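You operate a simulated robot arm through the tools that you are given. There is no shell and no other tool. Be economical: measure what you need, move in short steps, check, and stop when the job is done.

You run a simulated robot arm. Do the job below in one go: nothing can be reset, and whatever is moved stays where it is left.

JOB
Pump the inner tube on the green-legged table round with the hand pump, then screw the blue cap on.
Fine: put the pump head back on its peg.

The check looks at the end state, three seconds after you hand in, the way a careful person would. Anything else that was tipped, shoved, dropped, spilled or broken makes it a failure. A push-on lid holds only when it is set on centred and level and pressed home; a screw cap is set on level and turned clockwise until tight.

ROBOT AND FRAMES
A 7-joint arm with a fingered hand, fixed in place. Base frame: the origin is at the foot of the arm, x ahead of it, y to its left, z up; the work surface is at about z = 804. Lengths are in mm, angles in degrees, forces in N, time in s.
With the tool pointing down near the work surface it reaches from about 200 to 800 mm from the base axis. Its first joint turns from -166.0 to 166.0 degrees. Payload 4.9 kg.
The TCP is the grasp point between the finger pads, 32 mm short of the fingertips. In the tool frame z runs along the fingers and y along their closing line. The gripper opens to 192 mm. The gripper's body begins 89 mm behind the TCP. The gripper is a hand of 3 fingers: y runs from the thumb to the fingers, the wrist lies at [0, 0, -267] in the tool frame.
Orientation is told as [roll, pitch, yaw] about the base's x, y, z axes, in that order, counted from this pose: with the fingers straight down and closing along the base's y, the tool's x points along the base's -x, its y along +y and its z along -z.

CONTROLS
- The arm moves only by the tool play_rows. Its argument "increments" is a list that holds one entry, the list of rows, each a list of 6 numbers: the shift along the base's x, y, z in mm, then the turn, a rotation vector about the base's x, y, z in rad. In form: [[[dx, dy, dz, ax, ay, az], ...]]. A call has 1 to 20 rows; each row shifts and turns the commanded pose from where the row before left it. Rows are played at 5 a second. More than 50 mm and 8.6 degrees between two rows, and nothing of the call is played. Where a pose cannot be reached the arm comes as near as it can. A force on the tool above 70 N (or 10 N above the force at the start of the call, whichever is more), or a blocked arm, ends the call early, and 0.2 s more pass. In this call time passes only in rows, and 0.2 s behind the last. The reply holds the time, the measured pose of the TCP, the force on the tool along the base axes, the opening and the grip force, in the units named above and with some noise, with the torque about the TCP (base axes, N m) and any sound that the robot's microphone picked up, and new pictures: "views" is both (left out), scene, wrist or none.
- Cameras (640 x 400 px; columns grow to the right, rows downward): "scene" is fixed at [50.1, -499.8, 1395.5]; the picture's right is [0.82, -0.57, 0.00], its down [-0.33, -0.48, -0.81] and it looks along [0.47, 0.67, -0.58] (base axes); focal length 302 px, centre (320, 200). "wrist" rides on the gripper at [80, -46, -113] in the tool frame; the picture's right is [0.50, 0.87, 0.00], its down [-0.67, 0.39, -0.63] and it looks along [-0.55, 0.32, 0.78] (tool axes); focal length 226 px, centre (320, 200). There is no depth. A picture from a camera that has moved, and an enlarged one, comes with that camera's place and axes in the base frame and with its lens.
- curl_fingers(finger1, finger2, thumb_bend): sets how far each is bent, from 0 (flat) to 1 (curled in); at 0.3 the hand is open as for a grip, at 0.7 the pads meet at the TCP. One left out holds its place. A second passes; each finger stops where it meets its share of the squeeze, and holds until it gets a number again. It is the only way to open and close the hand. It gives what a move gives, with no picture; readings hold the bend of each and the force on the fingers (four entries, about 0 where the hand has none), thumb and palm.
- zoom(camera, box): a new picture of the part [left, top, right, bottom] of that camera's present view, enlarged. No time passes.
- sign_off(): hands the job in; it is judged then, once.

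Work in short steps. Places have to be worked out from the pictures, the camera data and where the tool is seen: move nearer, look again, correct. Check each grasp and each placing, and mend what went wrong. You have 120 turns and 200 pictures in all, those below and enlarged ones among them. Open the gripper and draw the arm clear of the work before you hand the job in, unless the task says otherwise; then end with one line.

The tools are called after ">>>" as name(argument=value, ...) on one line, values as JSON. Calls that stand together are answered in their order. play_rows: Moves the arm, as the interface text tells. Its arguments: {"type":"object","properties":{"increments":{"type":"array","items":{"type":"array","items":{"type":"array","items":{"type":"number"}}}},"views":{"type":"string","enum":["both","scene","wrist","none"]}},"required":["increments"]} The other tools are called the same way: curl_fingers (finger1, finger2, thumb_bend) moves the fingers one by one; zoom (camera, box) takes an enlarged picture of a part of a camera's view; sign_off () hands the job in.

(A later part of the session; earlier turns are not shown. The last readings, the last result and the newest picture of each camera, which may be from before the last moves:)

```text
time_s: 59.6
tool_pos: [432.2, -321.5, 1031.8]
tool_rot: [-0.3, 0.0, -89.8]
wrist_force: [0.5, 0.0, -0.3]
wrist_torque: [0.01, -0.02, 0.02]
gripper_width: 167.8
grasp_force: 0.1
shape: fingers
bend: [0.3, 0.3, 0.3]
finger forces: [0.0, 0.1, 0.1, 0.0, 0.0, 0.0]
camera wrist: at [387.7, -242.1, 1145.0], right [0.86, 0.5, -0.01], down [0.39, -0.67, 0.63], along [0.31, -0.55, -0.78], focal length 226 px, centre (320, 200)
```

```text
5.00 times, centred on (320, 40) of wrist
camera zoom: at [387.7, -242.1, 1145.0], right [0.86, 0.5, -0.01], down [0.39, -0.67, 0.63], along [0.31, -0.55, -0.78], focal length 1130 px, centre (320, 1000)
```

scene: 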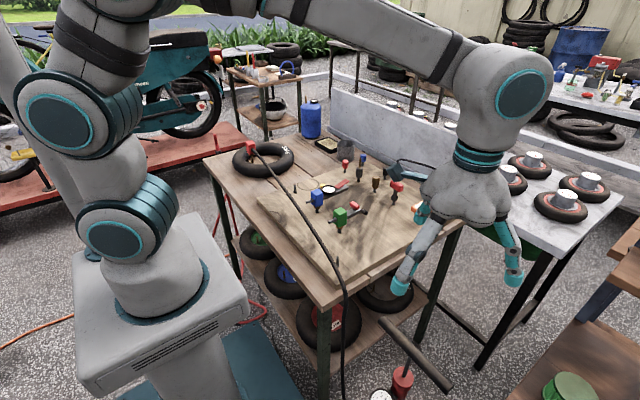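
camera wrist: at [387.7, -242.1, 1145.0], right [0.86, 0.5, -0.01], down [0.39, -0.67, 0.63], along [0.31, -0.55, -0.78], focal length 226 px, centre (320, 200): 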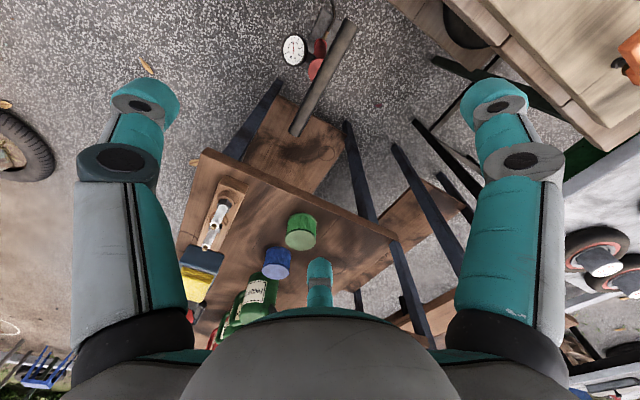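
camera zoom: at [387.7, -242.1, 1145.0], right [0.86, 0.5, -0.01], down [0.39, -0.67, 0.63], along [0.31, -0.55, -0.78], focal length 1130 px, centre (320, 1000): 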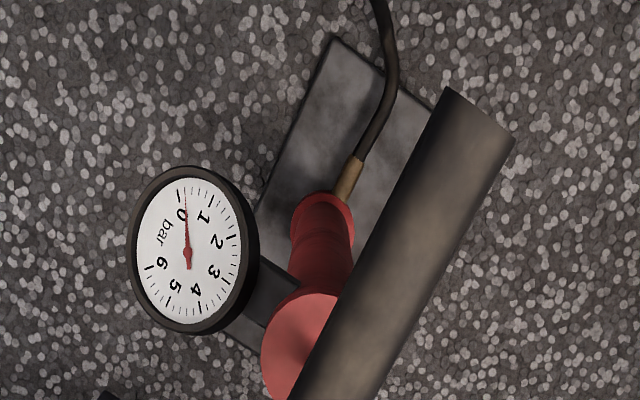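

The tube's cross-section is round and smooth at ≈0.2 bar. I'll press the handle back down to its bottom with a closed hand (tops up a touch and leaves the pump as it was).

>>> curl_fingers(finger1=0.72, finger2=0.72, thumb_bend=0.71)

>>> play_rows(increments=[[[0.5, -1, -45, 0, 0, 0], [0, 0, -45, 0, 0, 0], [0, 0, -45, 0, 0, 0], [0, 0, -45, 0, 0, 0], [0, 0, -40, 0, 0, 0], [0, 0, -30, 0, 0, 0], [0, 0, -15, 0, 0, 0]]])

```text
time_s: 60.6
tool_pos: [431.6, -320.7, 1032.4]
tool_rot: [-0.3, -0.2, -89.8]
wrist_force: [0.1, 0.3, 0.0]
wrist_torque: [0.0, 0.03, 0.02]
gripper_width: 2.0
grasp_force: 0.2
shape: fingers
bend: [0.71, 0.71, 0.7]
finger forces: [0.0, 0.1, 0.1, 0.0, 0.0, 0.0]
```

```text
time_s: 62.2
tool_pos: [431.4, -323.1, 771.2]
tool_rot: [-0.1, -0.2, -89.7]
wrist_force: [-0.2, 0.2, 0.8]
wrist_torque: [0.0, 0.03, 0.01]
gripper_width: 1.8
grasp_force: 0.0
shape: fingers
bend: [0.71, 0.71, 0.7]
finger forces: [0.1, 0.1, 0.0, 0.0, 0.1, 0.0]
camera wrist: at [387.0, -243.1, 882.5], right [0.86, 0.5, 0.0], down [0.39, -0.67, 0.63], along [0.32, -0.55, -0.77], focal length 226 px, centre (320, 200)
```

scene: 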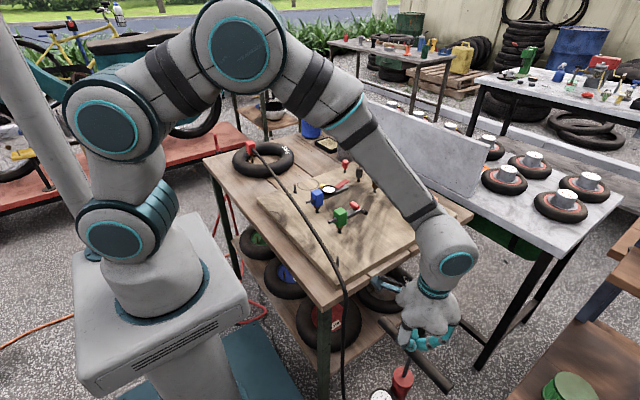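
wrist: 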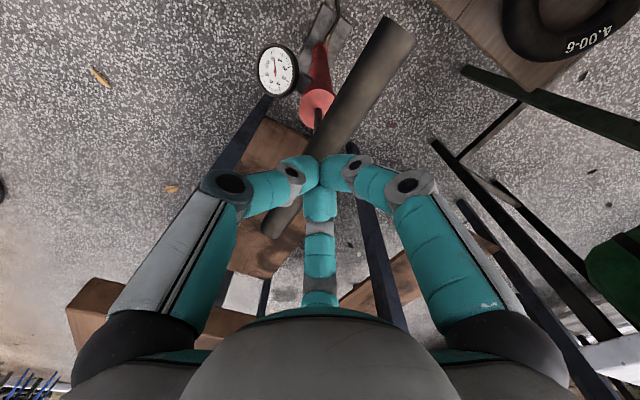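

Fist is just above the bar. Press down to the bottom gently.

>>> play_rows(increments=[[[0, 0, -10, 0, 0, 0], [0, 0, -10, 0, 0, 0], [0, 0, -10, 0, 0, 0], [0, 0, -10, 0, 0, 0], [0, 0, -10, 0, 0, 0], [0, 0, -10, 0, 0, 0], [0, 0, -10, 0, 0, 0], [0, 0, -8, 0, 0, 0]]], views="wrist")

>>> zoom(camera="wrist", box=[220, 20, 330, 130])

```text
time_s: 64.0
tool_pos: [431.9, -321.6, 691.3]
tool_rot: [-0.2, -0.2, -89.8]
wrist_force: [-0.2, -0.5, 0.8]
wrist_torque: [-0.08, -0.01, 0.0]
gripper_width: 2.2
grasp_force: 0.0
shape: fingers
bend: [0.71, 0.71, 0.7]
finger forces: [0.0, 0.1, 0.0, 0.0, 0.0, 0.1]
camera wrist: at [387.8, -242.0, 804.3], right [0.86, 0.5, 0.0], down [0.39, -0.67, 0.63], along [0.32, -0.55, -0.78], focal length 226 px, centre (320, 200)
```

wrist: 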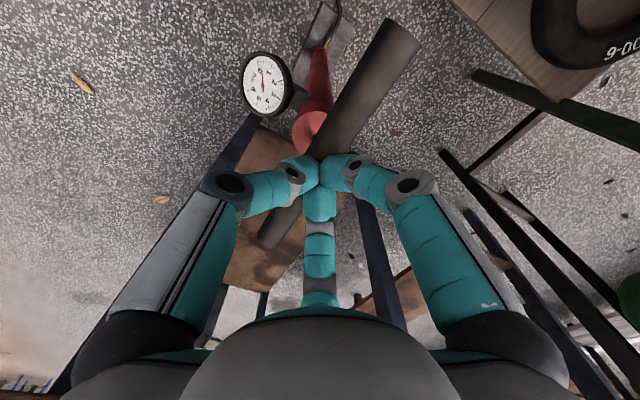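

```text
3.64 times, centred on (275, 75) of wrist
camera zoom: at [387.8, -242.0, 804.3], right [0.86, 0.5, 0.0], down [0.39, -0.67, 0.63], along [0.32, -0.55, -0.78], focal length 822 px, centre (484, 654)
```

zoom: 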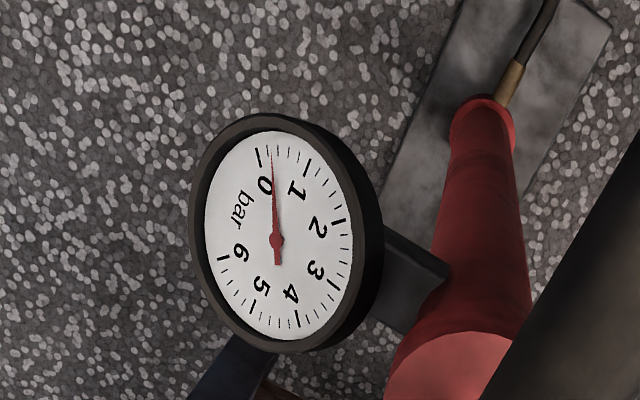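

Handle is essentially down and the gauge reads ≈0.25 bar. Rise and go back above the pump head on the valve, at yaw −60° this time.

>>> play_rows(increments=[[[0, 0, 45, 0, 0, 0], [0, 0, 45, 0, 0, 0], [0, 0, 45, 0, 0, 0], [0, 0, 45, 0, 0, 0], [0, 0, 45, 0, 0, 0], [0, 0, 45, 0, 0, 0], [0, 0, 45, 0, 0, 0], [0, 0, 45, 0, 0, 0]]], views="none")

>>> play_rows(increments=[[[1, 43, 0, 0, 0, 0.026], [1, 43, 0, 0, 0, 0.026], [1, 43, 0, 0, 0, 0.026], [1, 43, 0, 0, 0, 0.026], [1, 43, 0, 0, 0, 0.026], [1, 43, 0, 0, 0, 0.026], [1, 43, 0, 0, 0, 0.026], [1, 43, 0, 0, 0, 0.026], [1, 43, 0, 0, 0, 0.026], [1, 43, 0, 0, 0, 0.026], [1, 43, 0, 0, 0, 0.026], [1, 43, 0, 0, 0, 0.026], [1, 43, 0, 0, 0, 0.026], [1, 43, 0, 0, 0, 0.026], [1, 43, 0, 0, 0, 0.026], [1, 43, 0, 0, 0, 0.026], [1, 43, 0, 0, 0, 0.026], [1, 43, 0, 0, 0, 0.026], [0, 43, 0, 0, 0, 0.026], [0, 43, 0, 0, 0, 0.026]]])

```text
time_s: 65.8
tool_pos: [432.3, -323.6, 1050.9]
tool_rot: [-0.2, -0.1, -89.8]
wrist_force: [-0.6, 1.5, -0.1]
wrist_torque: [0.01, 0.0, -0.05]
gripper_width: 1.8
grasp_force: 0.1
shape: fingers
bend: [0.71, 0.71, 0.7]
finger forces: [0.0, 0.0, 0.1, 0.0, 0.0, 0.0]
```

```text
time_s: 70.0
tool_pos: [450.9, 538.8, 1051.7]
tool_rot: [-0.2, -0.1, -59.9]
wrist_force: [0.6, 0.3, 0.5]
wrist_torque: [-0.01, 0.03, 0.01]
gripper_width: 1.7
grasp_force: 0.0
shape: fingers
bend: [0.71, 0.71, 0.7]
finger forces: [0.0, 0.0, 0.0, 0.0, 0.0, 0.0]
camera wrist: at [372.7, 585.2, 1165.2], right [0.5, 0.87, 0.0], down [0.67, -0.39, 0.63], along [0.55, -0.32, -0.78], focal length 226 px, centre (320, 200)
```

scene: 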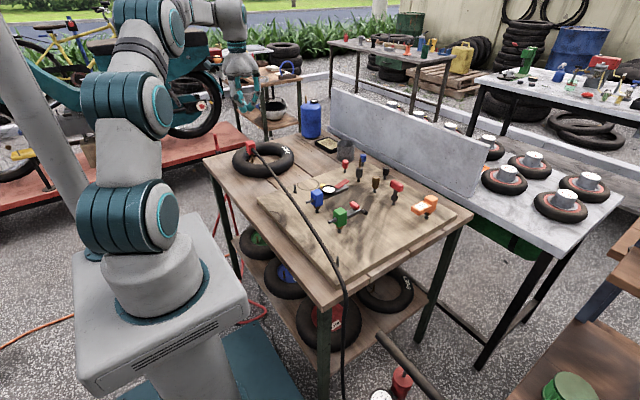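
wrist: 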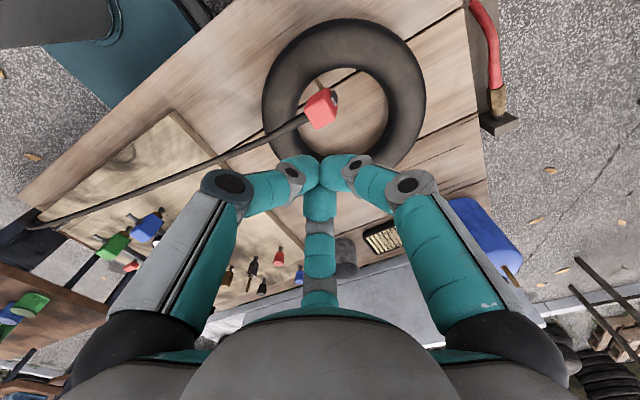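

Open the hand, and enlarge the head to get its exact place and lean.

>>> curl_fingers(finger1=0.4, finger2=0.4, thumb_bend=0.4)

>>> zoom(camera="wrist", box=[270, 60, 390, 160])

>>> zoom(camera="scene", box=[235, 135, 275, 165])

```text
time_s: 71.0
tool_pos: [450.3, 538.0, 1052.4]
tool_rot: [-0.2, -0.1, -60.0]
wrist_force: [-0.2, 0.5, 0.4]
wrist_torque: [0.0, -0.01, 0.02]
gripper_width: 126.4
grasp_force: 0.1
shape: fingers
bend: [0.4, 0.4, 0.4]
finger forces: [0.0, 0.0, 0.0, 0.0, 0.0, 0.0]
```

```text
4.00 times, centred on (330, 110) of wrist
camera zoom: at [372.5, 584.8, 1165.2], right [0.5, 0.87, 0.0], down [0.67, -0.39, 0.63], along [0.55, -0.32, -0.78], focal length 904 px, centre (280, 560)
```

zoom: 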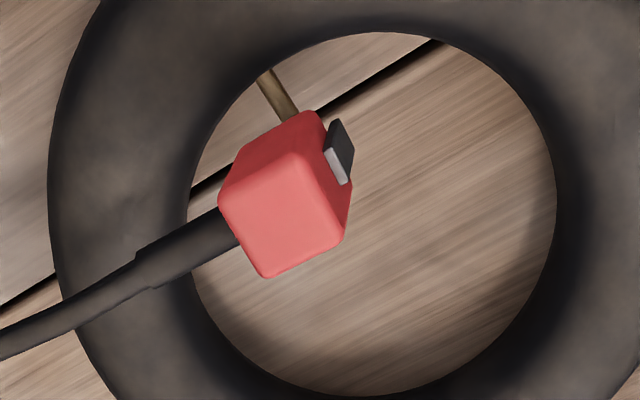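

```text
13.33 times, centred on (255, 150) of scene
camera zoom: at [50.1, -499.8, 1395.5], right [0.82, -0.57, 0.0], down [-0.33, -0.48, -0.81], along [0.47, 0.67, -0.58], focal length 4034 px, centre (1187, 867)
```

zoom: 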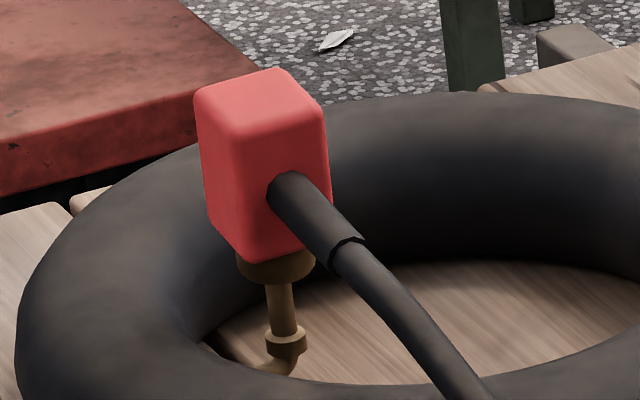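

There's a small lever on the head's far face; noted. Descend around the head at about (452, 540).

>>> play_rows(increments=[[[1, 1, -40, 0, 0, 0], [1, 1, -40, 0, 0, 0], [0, 0, -40, 0, 0, 0], [0, 0, -30, 0, 0, 0], [0, 0, -18, 0, 0, 0]]])

>>> zoom(camera="wrist", box=[220, 120, 420, 260])

>>> zoom(camera="scene", box=[225, 120, 289, 160])

```text
time_s: 72.2
tool_pos: [451.2, 541.9, 883.1]
tool_rot: [-0.1, -0.1, -60.0]
wrist_force: [0.7, -1.2, 0.3]
wrist_torque: [0.01, 0.03, 0.0]
gripper_width: 126.5
grasp_force: 0.1
shape: fingers
bend: [0.4, 0.4, 0.4]
finger forces: [0.1, 0.0, 0.0, 0.1, 0.0, 0.0]
camera wrist: at [374.0, 587.9, 996.3], right [0.5, 0.87, 0.0], down [0.67, -0.39, 0.63], along [0.55, -0.32, -0.78], focal length 226 px, centre (320, 200)
```

scene: 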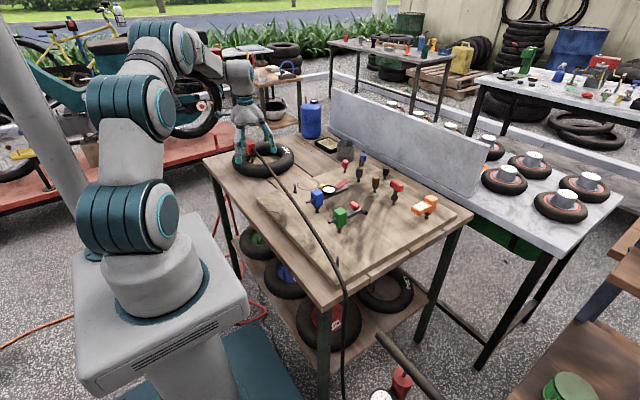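
wrist: 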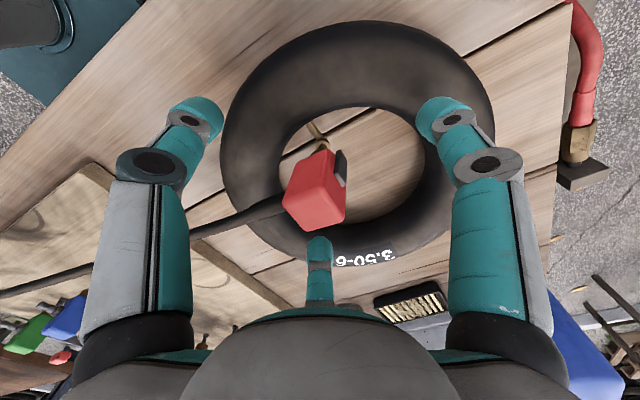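

```text
2.86 times, centred on (320, 190) of wrist
camera zoom: at [374.0, 587.9, 996.3], right [0.5, 0.87, 0.0], down [0.67, -0.39, 0.63], along [0.55, -0.32, -0.78], focal length 646 px, centre (320, 229)
```

zoom: 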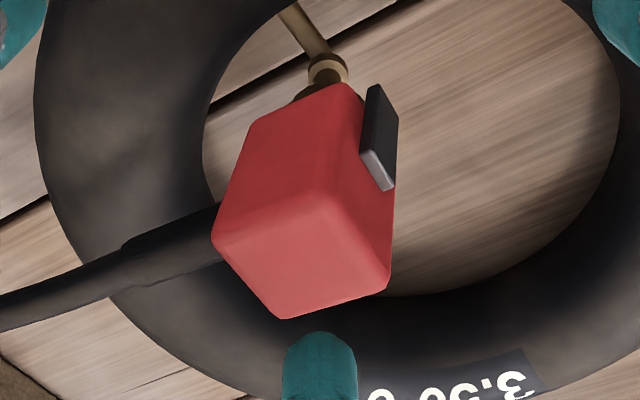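

```text
10.00 times, centred on (257, 140) of scene
camera zoom: at [50.1, -499.8, 1395.5], right [0.82, -0.57, 0.0], down [-0.33, -0.48, -0.81], along [0.47, 0.67, -0.58], focal length 3026 px, centre (950, 800)
```

zoom: 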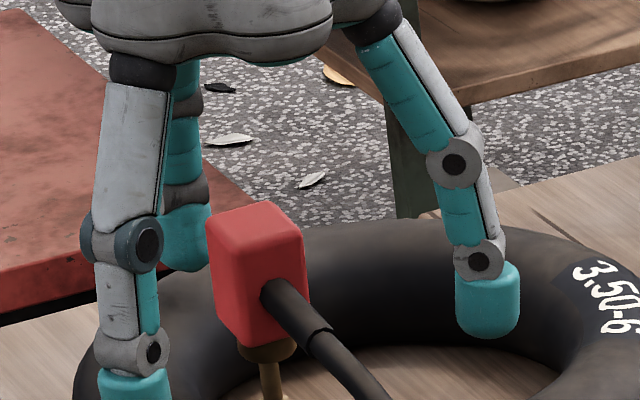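

Head top sits at about (456, 536). Shift slightly to centre on it and close with balanced squeeze.

>>> play_rows(increments=[[[3, -3, 0, 0, 0, 0]]], views="none")

>>> curl_fingers(finger1=0.85, finger2=0.85, thumb_bend=0.745)

>>> zoom(camera="wrist", box=[220, 120, 420, 260])

>>> zoom(camera="scene", box=[235, 135, 275, 165])

```text
time_s: 72.6
tool_pos: [454.7, 537.3, 882.9]
tool_rot: [-0.1, -0.2, -60.0]
wrist_force: [0.8, -0.6, -0.3]
wrist_torque: [0.0, -0.02, 0.03]
gripper_width: 126.5
grasp_force: 0.1
shape: fingers
bend: [0.4, 0.4, 0.4]
finger forces: [0.1, 0.1, 0.0, 0.0, 0.0, 0.1]
```

```text
time_s: 73.6
tool_pos: [454.3, 537.1, 884.2]
tool_rot: [-0.2, -0.1, -60.0]
wrist_force: [-1.4, 0.1, -0.5]
wrist_torque: [-0.04, 0.08, 0.02]
gripper_width: 32.0
grasp_force: 18.5
shape: fingers
bend: [0.62, 0.65, 0.65]
finger forces: [12.5, 11.1, 0.0, 0.0, 13.4, 0.1]
```

```text
2.86 times, centred on (320, 190) of wrist
camera zoom: at [377.0, 584.6, 996.1], right [0.5, 0.87, 0.0], down [0.67, -0.39, 0.63], along [0.55, -0.32, -0.78], focal length 646 px, centre (320, 229)
```

zoom: 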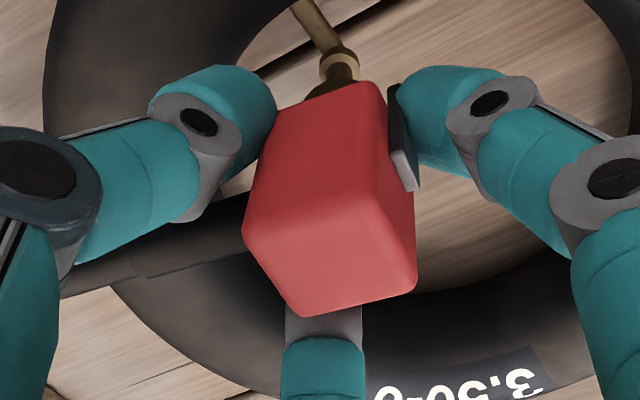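

```text
13.33 times, centred on (255, 150) of scene
camera zoom: at [50.1, -499.8, 1395.5], right [0.82, -0.57, 0.0], down [-0.33, -0.48, -0.81], along [0.47, 0.67, -0.58], focal length 4034 px, centre (1187, 867)
```

zoom: 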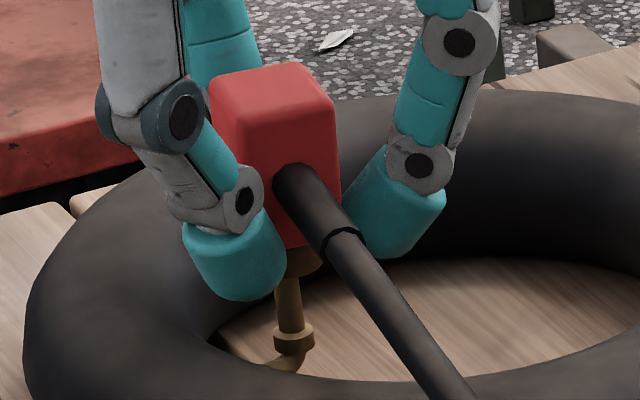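

Gripped with balanced forces. Pull up slowly and watch the force.

>>> play_rows(increments=[[[-1, 1, 3, 0, 0, 0], [-1, 1, 3, 0, 0, 0], [0, 0, 3, 0, 0, 0], [0, 0, 3, 0, 0, 0]]], views="none")

>>> zoom(camera="scene", box=[225, 130, 289, 170])

```text
time_s: 74.6
tool_pos: [453.9, 538.6, 896.7]
tool_rot: [-0.2, -0.1, -60.0]
wrist_force: [-0.1, 1.4, -0.7]
wrist_torque: [-0.02, -0.03, -0.01]
gripper_width: 31.9
grasp_force: 18.5
shape: fingers
bend: [0.62, 0.65, 0.65]
finger forces: [12.7, 12.1, 0.0, 0.0, 12.4, 0.0]
```

```text
10.00 times, centred on (257, 150) of scene
camera zoom: at [50.1, -499.8, 1395.5], right [0.82, -0.57, 0.0], down [-0.33, -0.48, -0.81], along [0.47, 0.67, -0.58], focal length 3026 px, centre (950, 700)
```

zoom: 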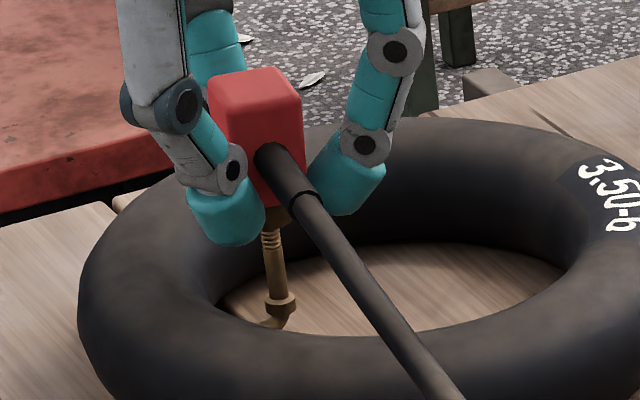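

It slides off freely and the tube stays firm. Lift and carry to the peg.

>>> play_rows(increments=[[[0, 0, 10, 0, 0, 0], [0, 0, 30, 0, 0, 0], [-5, 0, 40, 0, 0, 0], [-4, -45, 10, 0, 0, 0], [-4, -45, 0, 0, 0, 0], [-4, -45, 0, 0, 0, 0], [-4, -45, 0, 0, 0, 0], [-4, -45, 0, 0, 0, 0], [-4, -45, 0, 0, 0, 0], [-4, -45, 0, 0, 0, 0], [-4, -45, 0, 0, 0, 0], [-4, -45, 0, 0, 0, 0], [-4, -45, 0, 0, 0, 0], [-4, -45, 0, 0, 0, 0], [-4, -45, 0, 0, 0, 0], [-4, -45, 0, 0, 0, 0], [-3, -38, 0, 0, 0, 0]]])

>>> zoom(camera="scene", box=[290, 170, 390, 270])

>>> zoom(camera="wrist", box=[220, 100, 420, 260])

```text
time_s: 78.2
tool_pos: [391.6, -85.2, 987.7]
tool_rot: [-0.2, -0.2, -60.0]
wrist_force: [0.5, -0.1, -1.0]
wrist_torque: [0.01, 0.02, -0.01]
gripper_width: 30.4
grasp_force: 17.2
shape: fingers
bend: [0.62, 0.66, 0.67]
finger forces: [13.6, 8.8, 0.1, 0.1, 13.7, 0.0]
camera wrist: at [313.5, -38.4, 1099.7], right [0.5, 0.87, 0.0], down [0.67, -0.39, 0.63], along [0.55, -0.32, -0.78], focal length 226 px, centre (320, 200)
```

scene: 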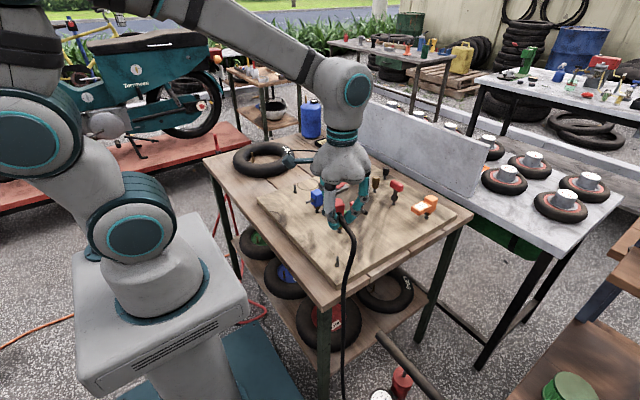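
wrist: 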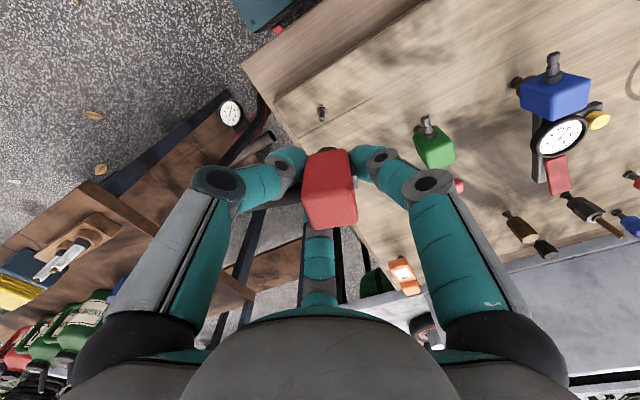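

```text
4.00 times, centred on (340, 220) of scene
camera zoom: at [50.1, -499.8, 1395.5], right [0.82, -0.57, 0.0], down [-0.33, -0.48, -0.81], along [0.47, 0.67, -0.58], focal length 1210 px, centre (240, 120)
```

zoom: 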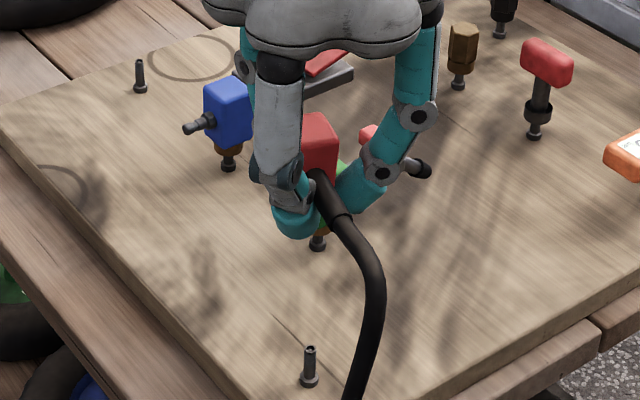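

```text
2.50 times, centred on (320, 180) of wrist
camera zoom: at [313.5, -38.4, 1099.7], right [0.5, 0.87, 0.0], down [0.67, -0.39, 0.63], along [0.55, -0.32, -0.78], focal length 565 px, centre (320, 250)
```

zoom: 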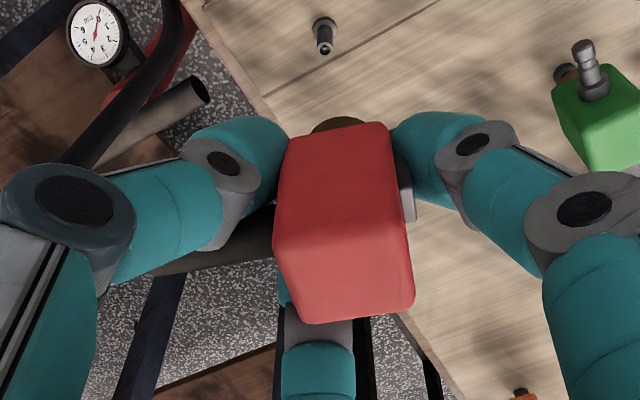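

The head swivelled ~30° in the grip with a slight lean (~5°). I'll straighten it, move nearly over the peg (≈(396, −84)) and look again.

>>> play_rows(increments=[[[2, -2, -20, -0.022, -0.039, 0], [3, -3, -20, -0.023, -0.039, 0], [0, 0, -15, 0, 0, 0]]])

>>> zoom(camera="scene", box=[305, 200, 369, 270])

>>> zoom(camera="wrist", box=[240, 100, 400, 240])

```text
time_s: 79.0
tool_pos: [397.3, -88.7, 929.3]
tool_rot: [2.4, -4.6, -60.0]
wrist_force: [-0.5, 0.5, -0.6]
wrist_torque: [-0.01, 0.0, -0.01]
gripper_width: 30.4
grasp_force: 18.2
shape: fingers
bend: [0.62, 0.66, 0.67]
finger forces: [13.5, 8.8, 0.1, 0.1, 13.7, 0.0]
camera wrist: at [311.2, -38.5, 1033.6], right [0.5, 0.87, 0.0], down [0.62, -0.35, 0.7], along [0.6, -0.35, -0.71], focal length 226 px, centre (320, 200)
```

scene: 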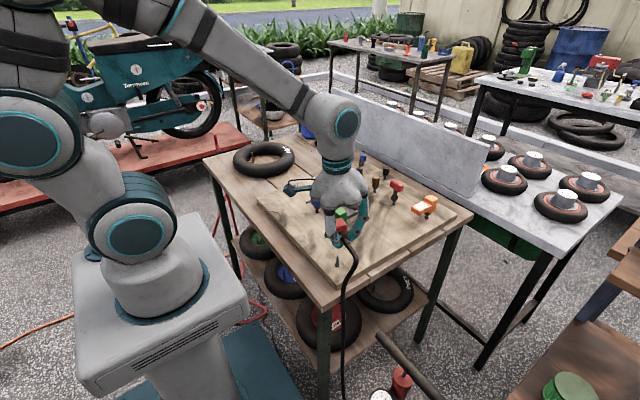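
wrist: 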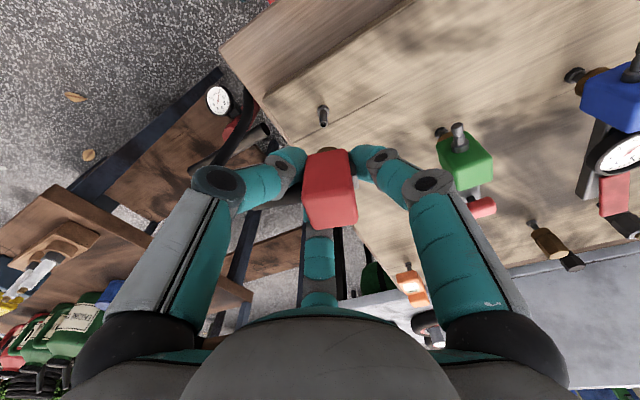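

```text
5.71 times, centred on (337, 235) of scene
camera zoom: at [50.1, -499.8, 1395.5], right [0.82, -0.57, 0.0], down [-0.33, -0.48, -0.81], along [0.47, 0.67, -0.58], focal length 1729 px, centre (223, 0)
```

zoom: 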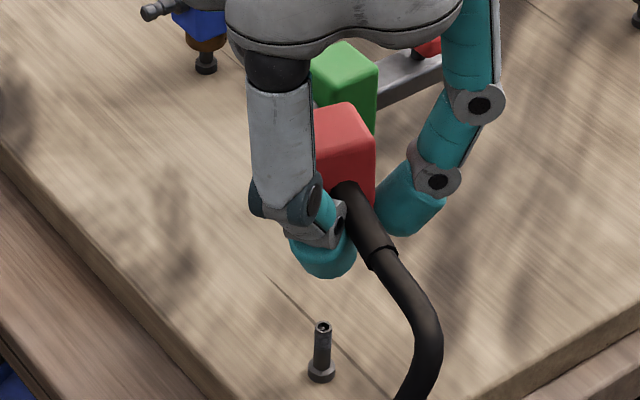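

```text
2.86 times, centred on (320, 170) of wrist
camera zoom: at [311.2, -38.5, 1033.6], right [0.5, 0.87, 0.0], down [0.62, -0.35, 0.7], along [0.6, -0.35, -0.71], focal length 646 px, centre (320, 286)
```

zoom: 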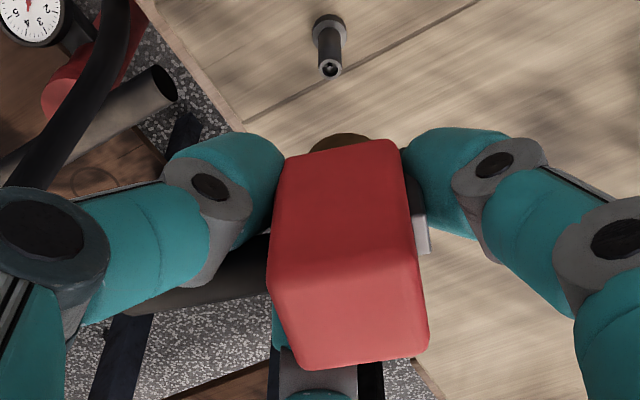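

Head looks level now; its bottom is about 4 mm too far in +x relative to the peg. Correct and lower.

>>> play_rows(increments=[[[-4, 0.5, -10, 0, 0, 0], [0, 0, -12, 0, 0, 0]]], views="none")

>>> zoom(camera="scene", box=[313, 215, 369, 270])

>>> zoom(camera="wrist", box=[240, 100, 400, 240])

```text
time_s: 79.6
tool_pos: [392.4, -87.4, 908.0]
tool_rot: [2.4, -4.6, -60.1]
wrist_force: [1.3, 0.1, -1.3]
wrist_torque: [0.0, 0.01, -0.03]
gripper_width: 29.9
grasp_force: 18.1
shape: fingers
bend: [0.62, 0.66, 0.67]
finger forces: [13.7, 8.8, 0.0, 0.0, 14.0, 0.0]
```

```text
7.27 times, centred on (341, 242) of scene
camera zoom: at [50.1, -499.8, 1395.5], right [0.82, -0.57, 0.0], down [-0.33, -0.48, -0.81], along [0.47, 0.67, -0.58], focal length 2200 px, centre (167, -109)
```

zoom: 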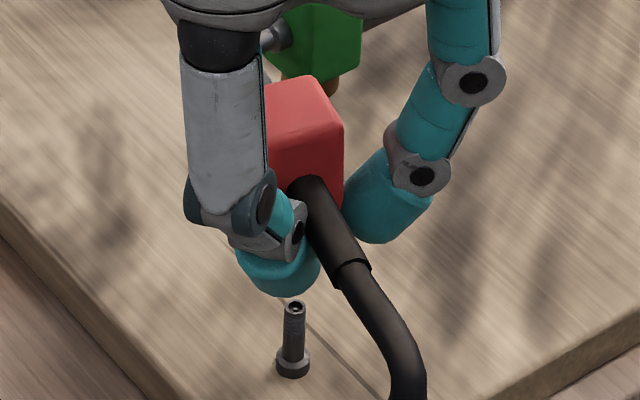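

```text
2.86 times, centred on (320, 170) of wrist
camera zoom: at [306.5, -37.1, 1012.0], right [0.5, 0.87, 0.0], down [0.62, -0.36, 0.7], along [0.6, -0.35, -0.72], focal length 646 px, centre (320, 286)
```

zoom: 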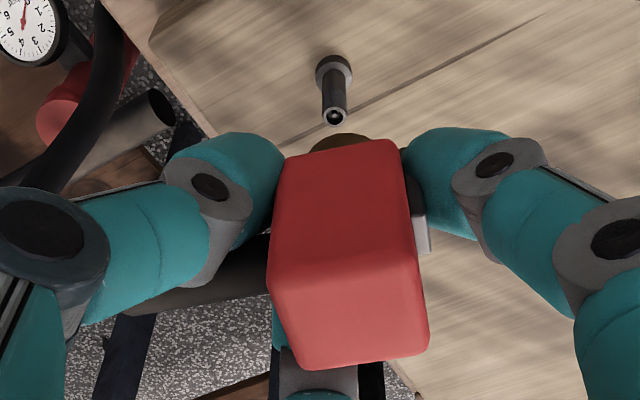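

Tip and head bottom converge as predicted. Lower another 16 mm and re-check from both cameras.

>>> play_rows(increments=[[[0, 0, -8, 0, 0, 0], [0, 0, -8, 0, 0, 0]]], views="none")

>>> zoom(camera="scene", box=[320, 225, 360, 265])

>>> zoom(camera="wrist", box=[280, 110, 360, 170])

```text
time_s: 80.2
tool_pos: [394.1, -88.3, 893.5]
tool_rot: [2.5, -4.7, -60.1]
wrist_force: [-0.1, -0.1, -0.4]
wrist_torque: [-0.01, -0.02, -0.01]
gripper_width: 30.2
grasp_force: 17.3
shape: fingers
bend: [0.62, 0.66, 0.67]
finger forces: [13.7, 8.8, 0.1, 0.1, 13.9, 0.0]
```

```text
10.00 times, centred on (340, 245) of scene
camera zoom: at [50.1, -499.8, 1395.5], right [0.82, -0.57, 0.0], down [-0.33, -0.48, -0.81], along [0.47, 0.67, -0.58], focal length 3026 px, centre (120, -250)
```

zoom: 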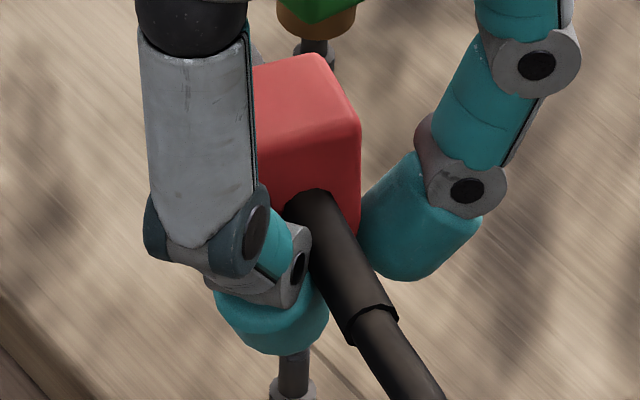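

```text
6.67 times, centred on (320, 140) of wrist
camera zoom: at [306.9, -37.1, 996.0], right [0.5, 0.87, 0.0], down [0.62, -0.36, 0.7], along [0.6, -0.35, -0.72], focal length 1507 px, centre (320, 600)
```

zoom: 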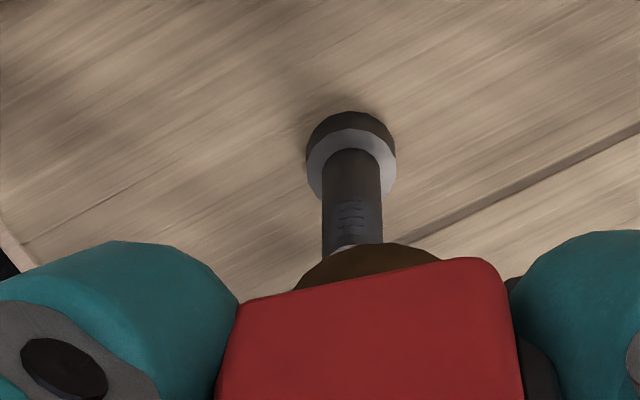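

In the wrist view the head is ~2.5 mm right of the peg. Shift to centre and lower to just about contact.

>>> play_rows(increments=[[[-2.3, -1.5, -4, 0, 0, 0], [0, 0, -4, 0, 0, 0]]], views="none")

>>> zoom(camera="wrist", box=[280, 110, 360, 170])

>>> zoom(camera="scene", box=[320, 225, 360, 265])

```text
time_s: 80.8
tool_pos: [391.7, -90.8, 883.7]
tool_rot: [2.4, -4.7, -60.1]
wrist_force: [-0.2, 0.7, -1.2]
wrist_torque: [-0.01, 0.01, 0.02]
gripper_width: 30.3
grasp_force: 18.1
shape: fingers
bend: [0.62, 0.66, 0.67]
finger forces: [13.7, 8.7, 0.0, 0.1, 13.9, 0.0]
```

```text
6.67 times, centred on (320, 140) of wrist
camera zoom: at [305.5, -38.7, 988.3], right [0.5, 0.87, 0.0], down [0.62, -0.36, 0.7], along [0.6, -0.35, -0.72], focal length 1507 px, centre (320, 600)
```

zoom: 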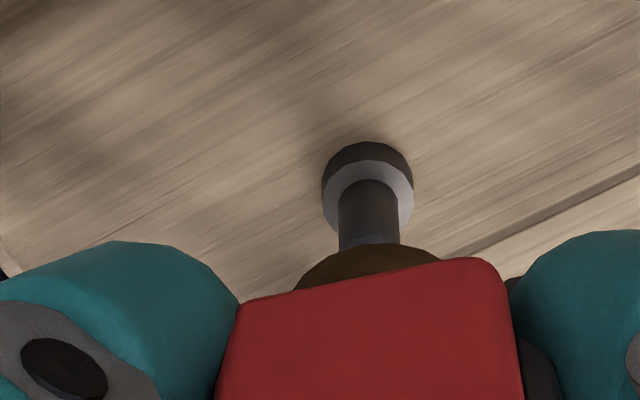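

```text
10.00 times, centred on (340, 245) of scene
camera zoom: at [50.1, -499.8, 1395.5], right [0.82, -0.57, 0.0], down [-0.33, -0.48, -0.81], along [0.47, 0.67, -0.58], focal length 3026 px, centre (120, -250)
```

zoom: 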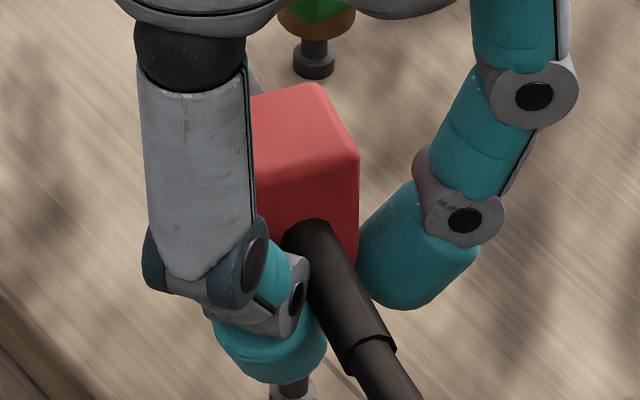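

Laterally aligned; depth estimate agrees within ~1 mm. Descend in small steps feeling for contact.

>>> play_rows(increments=[[[0, 0, -3, 0, 0, 0], [0, 0, -3, 0, 0, 0], [0, 0, -2, 0, 0, 0], [0, 0, -2, 0, 0, 0]]], views="none")

>>> zoom(camera="wrist", box=[280, 110, 360, 170])

```text
time_s: 81.8
tool_pos: [391.2, -89.6, 872.9]
tool_rot: [2.3, -4.7, -60.2]
wrist_force: [0.0, 0.7, -1.9]
wrist_torque: [-0.01, 0.0, 0.0]
gripper_width: 29.9
grasp_force: 18.6
shape: fingers
bend: [0.62, 0.66, 0.67]
finger forces: [13.8, 8.7, 0.0, 0.1, 13.9, 0.1]
```

```text
6.67 times, centred on (320, 140) of wrist
camera zoom: at [305.3, -38.2, 977.8], right [0.5, 0.87, 0.0], down [0.62, -0.36, 0.7], along [0.6, -0.35, -0.72], focal length 1507 px, centre (320, 600)
```

zoom: 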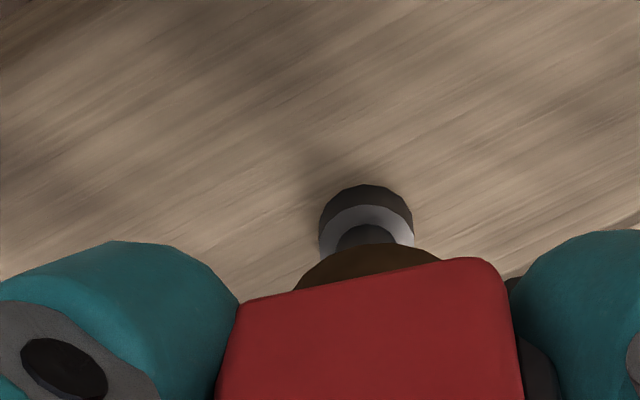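

No contact yet; continue.

>>> play_rows(increments=[[[0, 0, -2, 0, 0, 0], [0, 0, -2, 0, 0, 0], [0, 0, -2, 0, 0, 0]]], views="none")

>>> zoom(camera="wrist", box=[280, 110, 360, 170])

>>> zoom(camera="scene", box=[320, 230, 360, 270])

```text
time_s: 82.6
tool_pos: [392.6, -90.5, 869.2]
tool_rot: [2.5, -4.7, -60.0]
wrist_force: [0.4, -3.6, 6.2]
wrist_torque: [-0.12, -0.01, 0.01]
gripper_width: 30.0
grasp_force: 19.7
shape: fingers
bend: [0.62, 0.66, 0.67]
finger forces: [12.9, 10.6, 0.0, 0.0, 16.3, 0.0]
```

```text
6.67 times, centred on (320, 140) of wrist
camera zoom: at [306.0, -38.7, 972.6], right [0.5, 0.87, 0.0], down [0.62, -0.36, 0.7], along [0.6, -0.35, -0.71], focal length 1507 px, centre (320, 600)
```

zoom: 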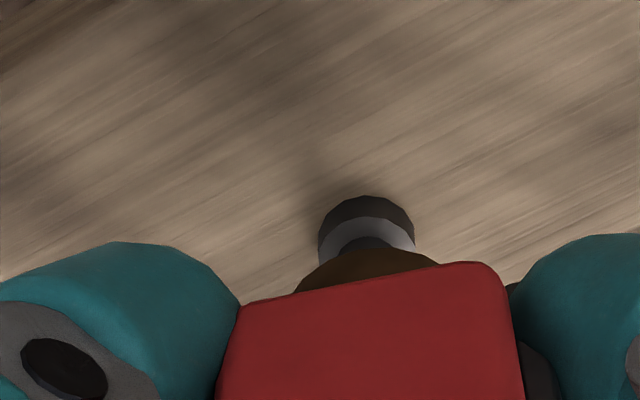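

```text
10.00 times, centred on (340, 250) of scene
camera zoom: at [50.1, -499.8, 1395.5], right [0.82, -0.57, 0.0], down [-0.33, -0.48, -0.81], along [0.47, 0.67, -0.58], focal length 3026 px, centre (120, -300)
```

zoom: 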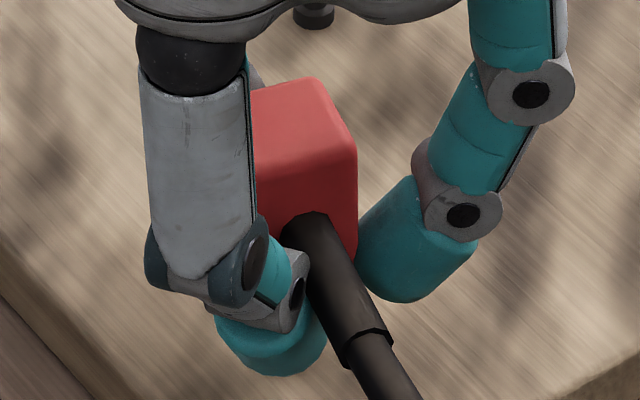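

Light contact (6 N, with a −y push). Nudge 1.5 mm toward −y and continue pressing lightly.

>>> play_rows(increments=[[[0, -1.5, 0, 0, 0, 0], [0, 0, -1.5, 0, 0, 0], [0, 0, -1.5, 0, 0, 0]]], views="none")

>>> zoom(camera="wrist", box=[280, 110, 360, 170])

```text
time_s: 83.4
tool_pos: [392.7, -91.8, 865.1]
tool_rot: [2.4, -4.6, -60.1]
wrist_force: [4.2, -0.4, 3.3]
wrist_torque: [0.0, -0.17, -0.03]
gripper_width: 30.4
grasp_force: 19.9
shape: fingers
bend: [0.62, 0.66, 0.67]
finger forces: [13.9, 11.8, 0.0, 0.1, 14.3, 0.0]
```

```text
6.67 times, centred on (320, 140) of wrist
camera zoom: at [305.4, -40.6, 969.3], right [0.5, 0.87, 0.0], down [0.62, -0.36, 0.7], along [0.6, -0.35, -0.71], focal length 1507 px, centre (320, 600)
```

zoom: 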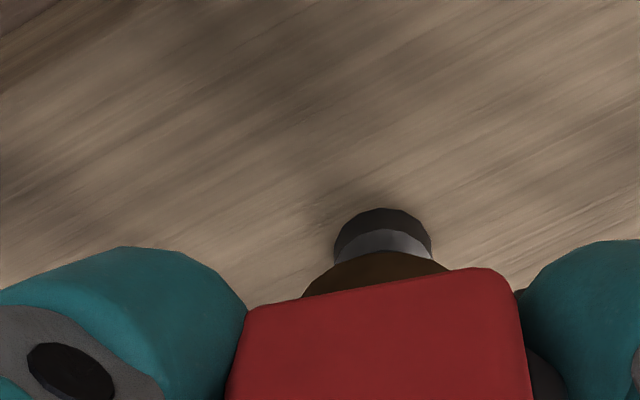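

The head slipped further down. Ease +x by 1.5 mm (side force) and continue.

>>> play_rows(increments=[[[1.5, 0, 0, 0, 0, 0], [0, 0, -2, 0, 0, 0], [0, 0, -2, 0, 0, 0]]], views="none")

>>> zoom(camera="wrist", box=[280, 110, 360, 170])

>>> zoom(camera="scene", box=[310, 220, 374, 280])

```text
time_s: 84.2
tool_pos: [394.6, -91.7, 862.4]
tool_rot: [2.5, -4.7, -60.1]
wrist_force: [-8.6, 0.6, 28.3]
wrist_torque: [0.22, 0.22, 0.06]
gripper_width: 29.7
grasp_force: 21.3
shape: fingers
bend: [0.62, 0.66, 0.68]
finger forces: [14.8, 10.1, 0.0, 0.0, 18.5, 0.1]
```

```text
6.67 times, centred on (320, 140) of wrist
camera zoom: at [307.8, -40.7, 965.4], right [0.5, 0.87, 0.0], down [0.62, -0.36, 0.7], along [0.61, -0.35, -0.71], focal length 1507 px, centre (320, 600)
```

zoom: 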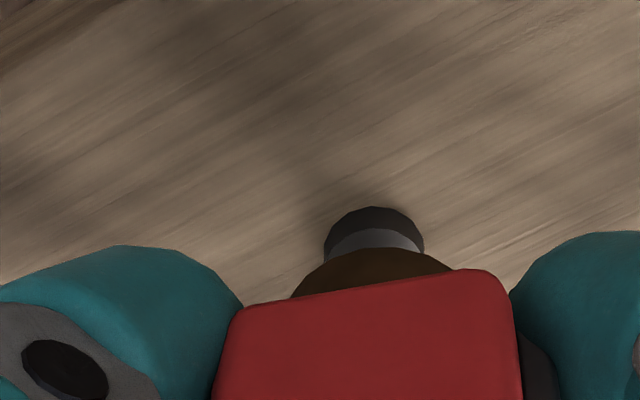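

```text
6.67 times, centred on (342, 250) of scene
camera zoom: at [50.1, -499.8, 1395.5], right [0.82, -0.57, 0.0], down [-0.33, -0.48, -0.81], along [0.47, 0.67, -0.58], focal length 2017 px, centre (173, -133)
```

zoom: 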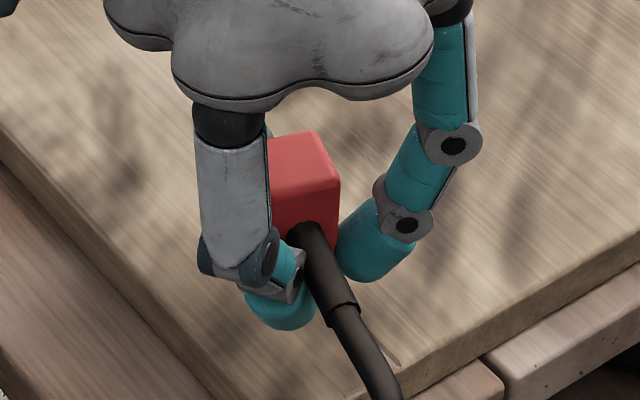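

Firm contact and the head's top is within ~3 mm of its original height. Back off the side load and press a bit more.

>>> play_rows(increments=[[[-1.5, 0, 0, 0, 0, 0], [0, 0, -1.5, 0, 0, 0], [0, 0, -1.5, 0, 0, 0], [0, 0, 0, 0, 0, 0], [0, 0, 0, 0, 0, 0]]], views="none")

>>> zoom(camera="wrist", box=[280, 110, 360, 170])

>>> zoom(camera="scene", box=[310, 220, 374, 280])

```text
time_s: 85.4
tool_pos: [392.4, -92.6, 859.4]
tool_rot: [2.5, -4.7, -60.1]
wrist_force: [0.9, -14.4, 31.9]
wrist_torque: [-0.37, -0.1, 0.05]
gripper_width: 27.3
grasp_force: 23.3
shape: fingers
bend: [0.63, 0.65, 0.67]
finger forces: [11.9, 14.8, 0.0, 0.0, 21.3, 0.1]
```

```text
6.67 times, centred on (320, 140) of wrist
camera zoom: at [306.3, -40.3, 962.1], right [0.5, 0.87, 0.0], down [0.62, -0.35, 0.7], along [0.61, -0.35, -0.71], focal length 1507 px, centre (320, 600)
```

zoom: 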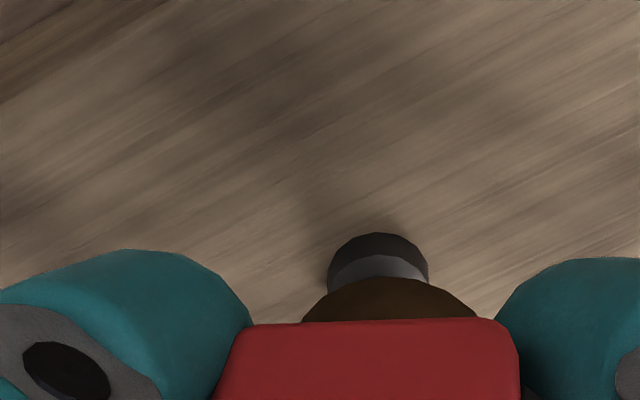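

```text
6.67 times, centred on (342, 250) of scene
camera zoom: at [50.1, -499.8, 1395.5], right [0.82, -0.57, 0.0], down [-0.33, -0.48, -0.81], along [0.47, 0.67, -0.58], focal length 2017 px, centre (173, -133)
```

zoom: 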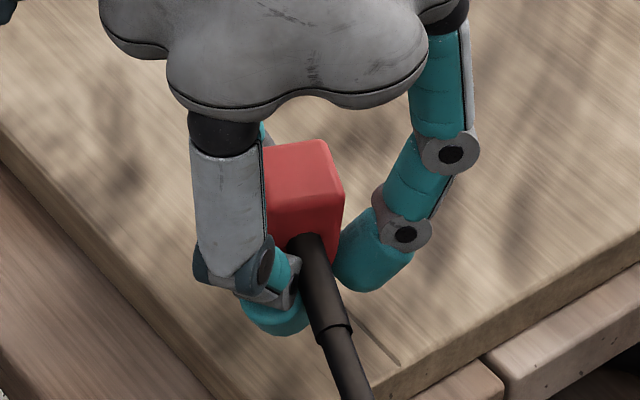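

The head dropped to its original height: seated. Relieve the load and open.

>>> play_rows(increments=[[[0, 1, 2, 0, 0, 0], [0, 0, 2, 0, 0, 0]]], views="none")

>>> curl_fingers(finger1=0.45, finger2=0.45, thumb_bend=0.45)

>>> zoom(camera="scene", box=[310, 220, 374, 280])

>>> zoom(camera="wrist", box=[220, 100, 420, 260])

```text
time_s: 86.0
tool_pos: [391.8, -91.2, 860.4]
tool_rot: [2.3, -4.6, -60.2]
wrist_force: [11.3, -16.9, -3.9]
wrist_torque: [-0.55, -0.4, -0.12]
gripper_width: 27.9
grasp_force: 23.7
shape: fingers
bend: [0.63, 0.65, 0.67]
finger forces: [13.1, 13.9, 0.0, 0.0, 20.4, 0.0]
```

```text
time_s: 87.0
tool_pos: [392.9, -90.4, 861.6]
tool_rot: [2.3, -4.7, -60.1]
wrist_force: [-1.2, -0.4, 0.3]
wrist_torque: [0.03, -0.01, -0.04]
gripper_width: 105.4
grasp_force: 0.0
shape: fingers
bend: [0.45, 0.45, 0.45]
finger forces: [0.1, 0.1, 0.0, 0.0, 0.0, 0.0]
```

```text
6.67 times, centred on (342, 250) of scene
camera zoom: at [50.1, -499.8, 1395.5], right [0.82, -0.57, 0.0], down [-0.33, -0.48, -0.81], along [0.47, 0.67, -0.58], focal length 2017 px, centre (173, -133)
```

zoom: 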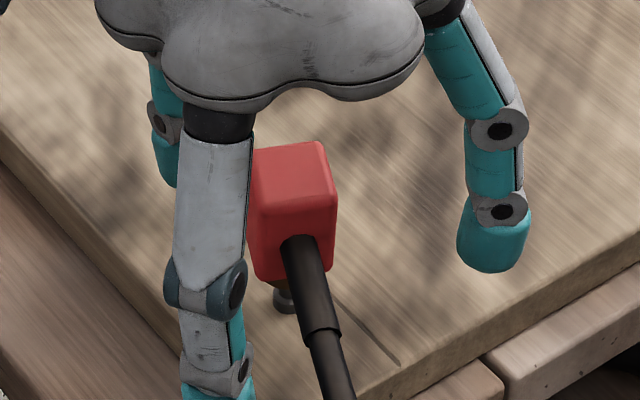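

```text
2.50 times, centred on (320, 180) of wrist
camera zoom: at [305.4, -39.1, 965.5], right [0.5, 0.87, 0.0], down [0.62, -0.36, 0.7], along [0.6, -0.35, -0.72], focal length 565 px, centre (320, 250)
```

zoom: 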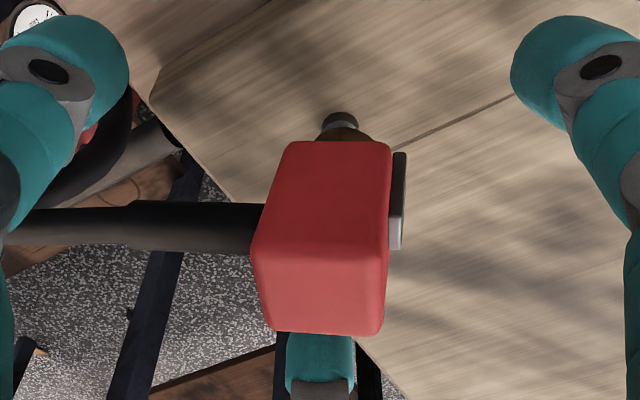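

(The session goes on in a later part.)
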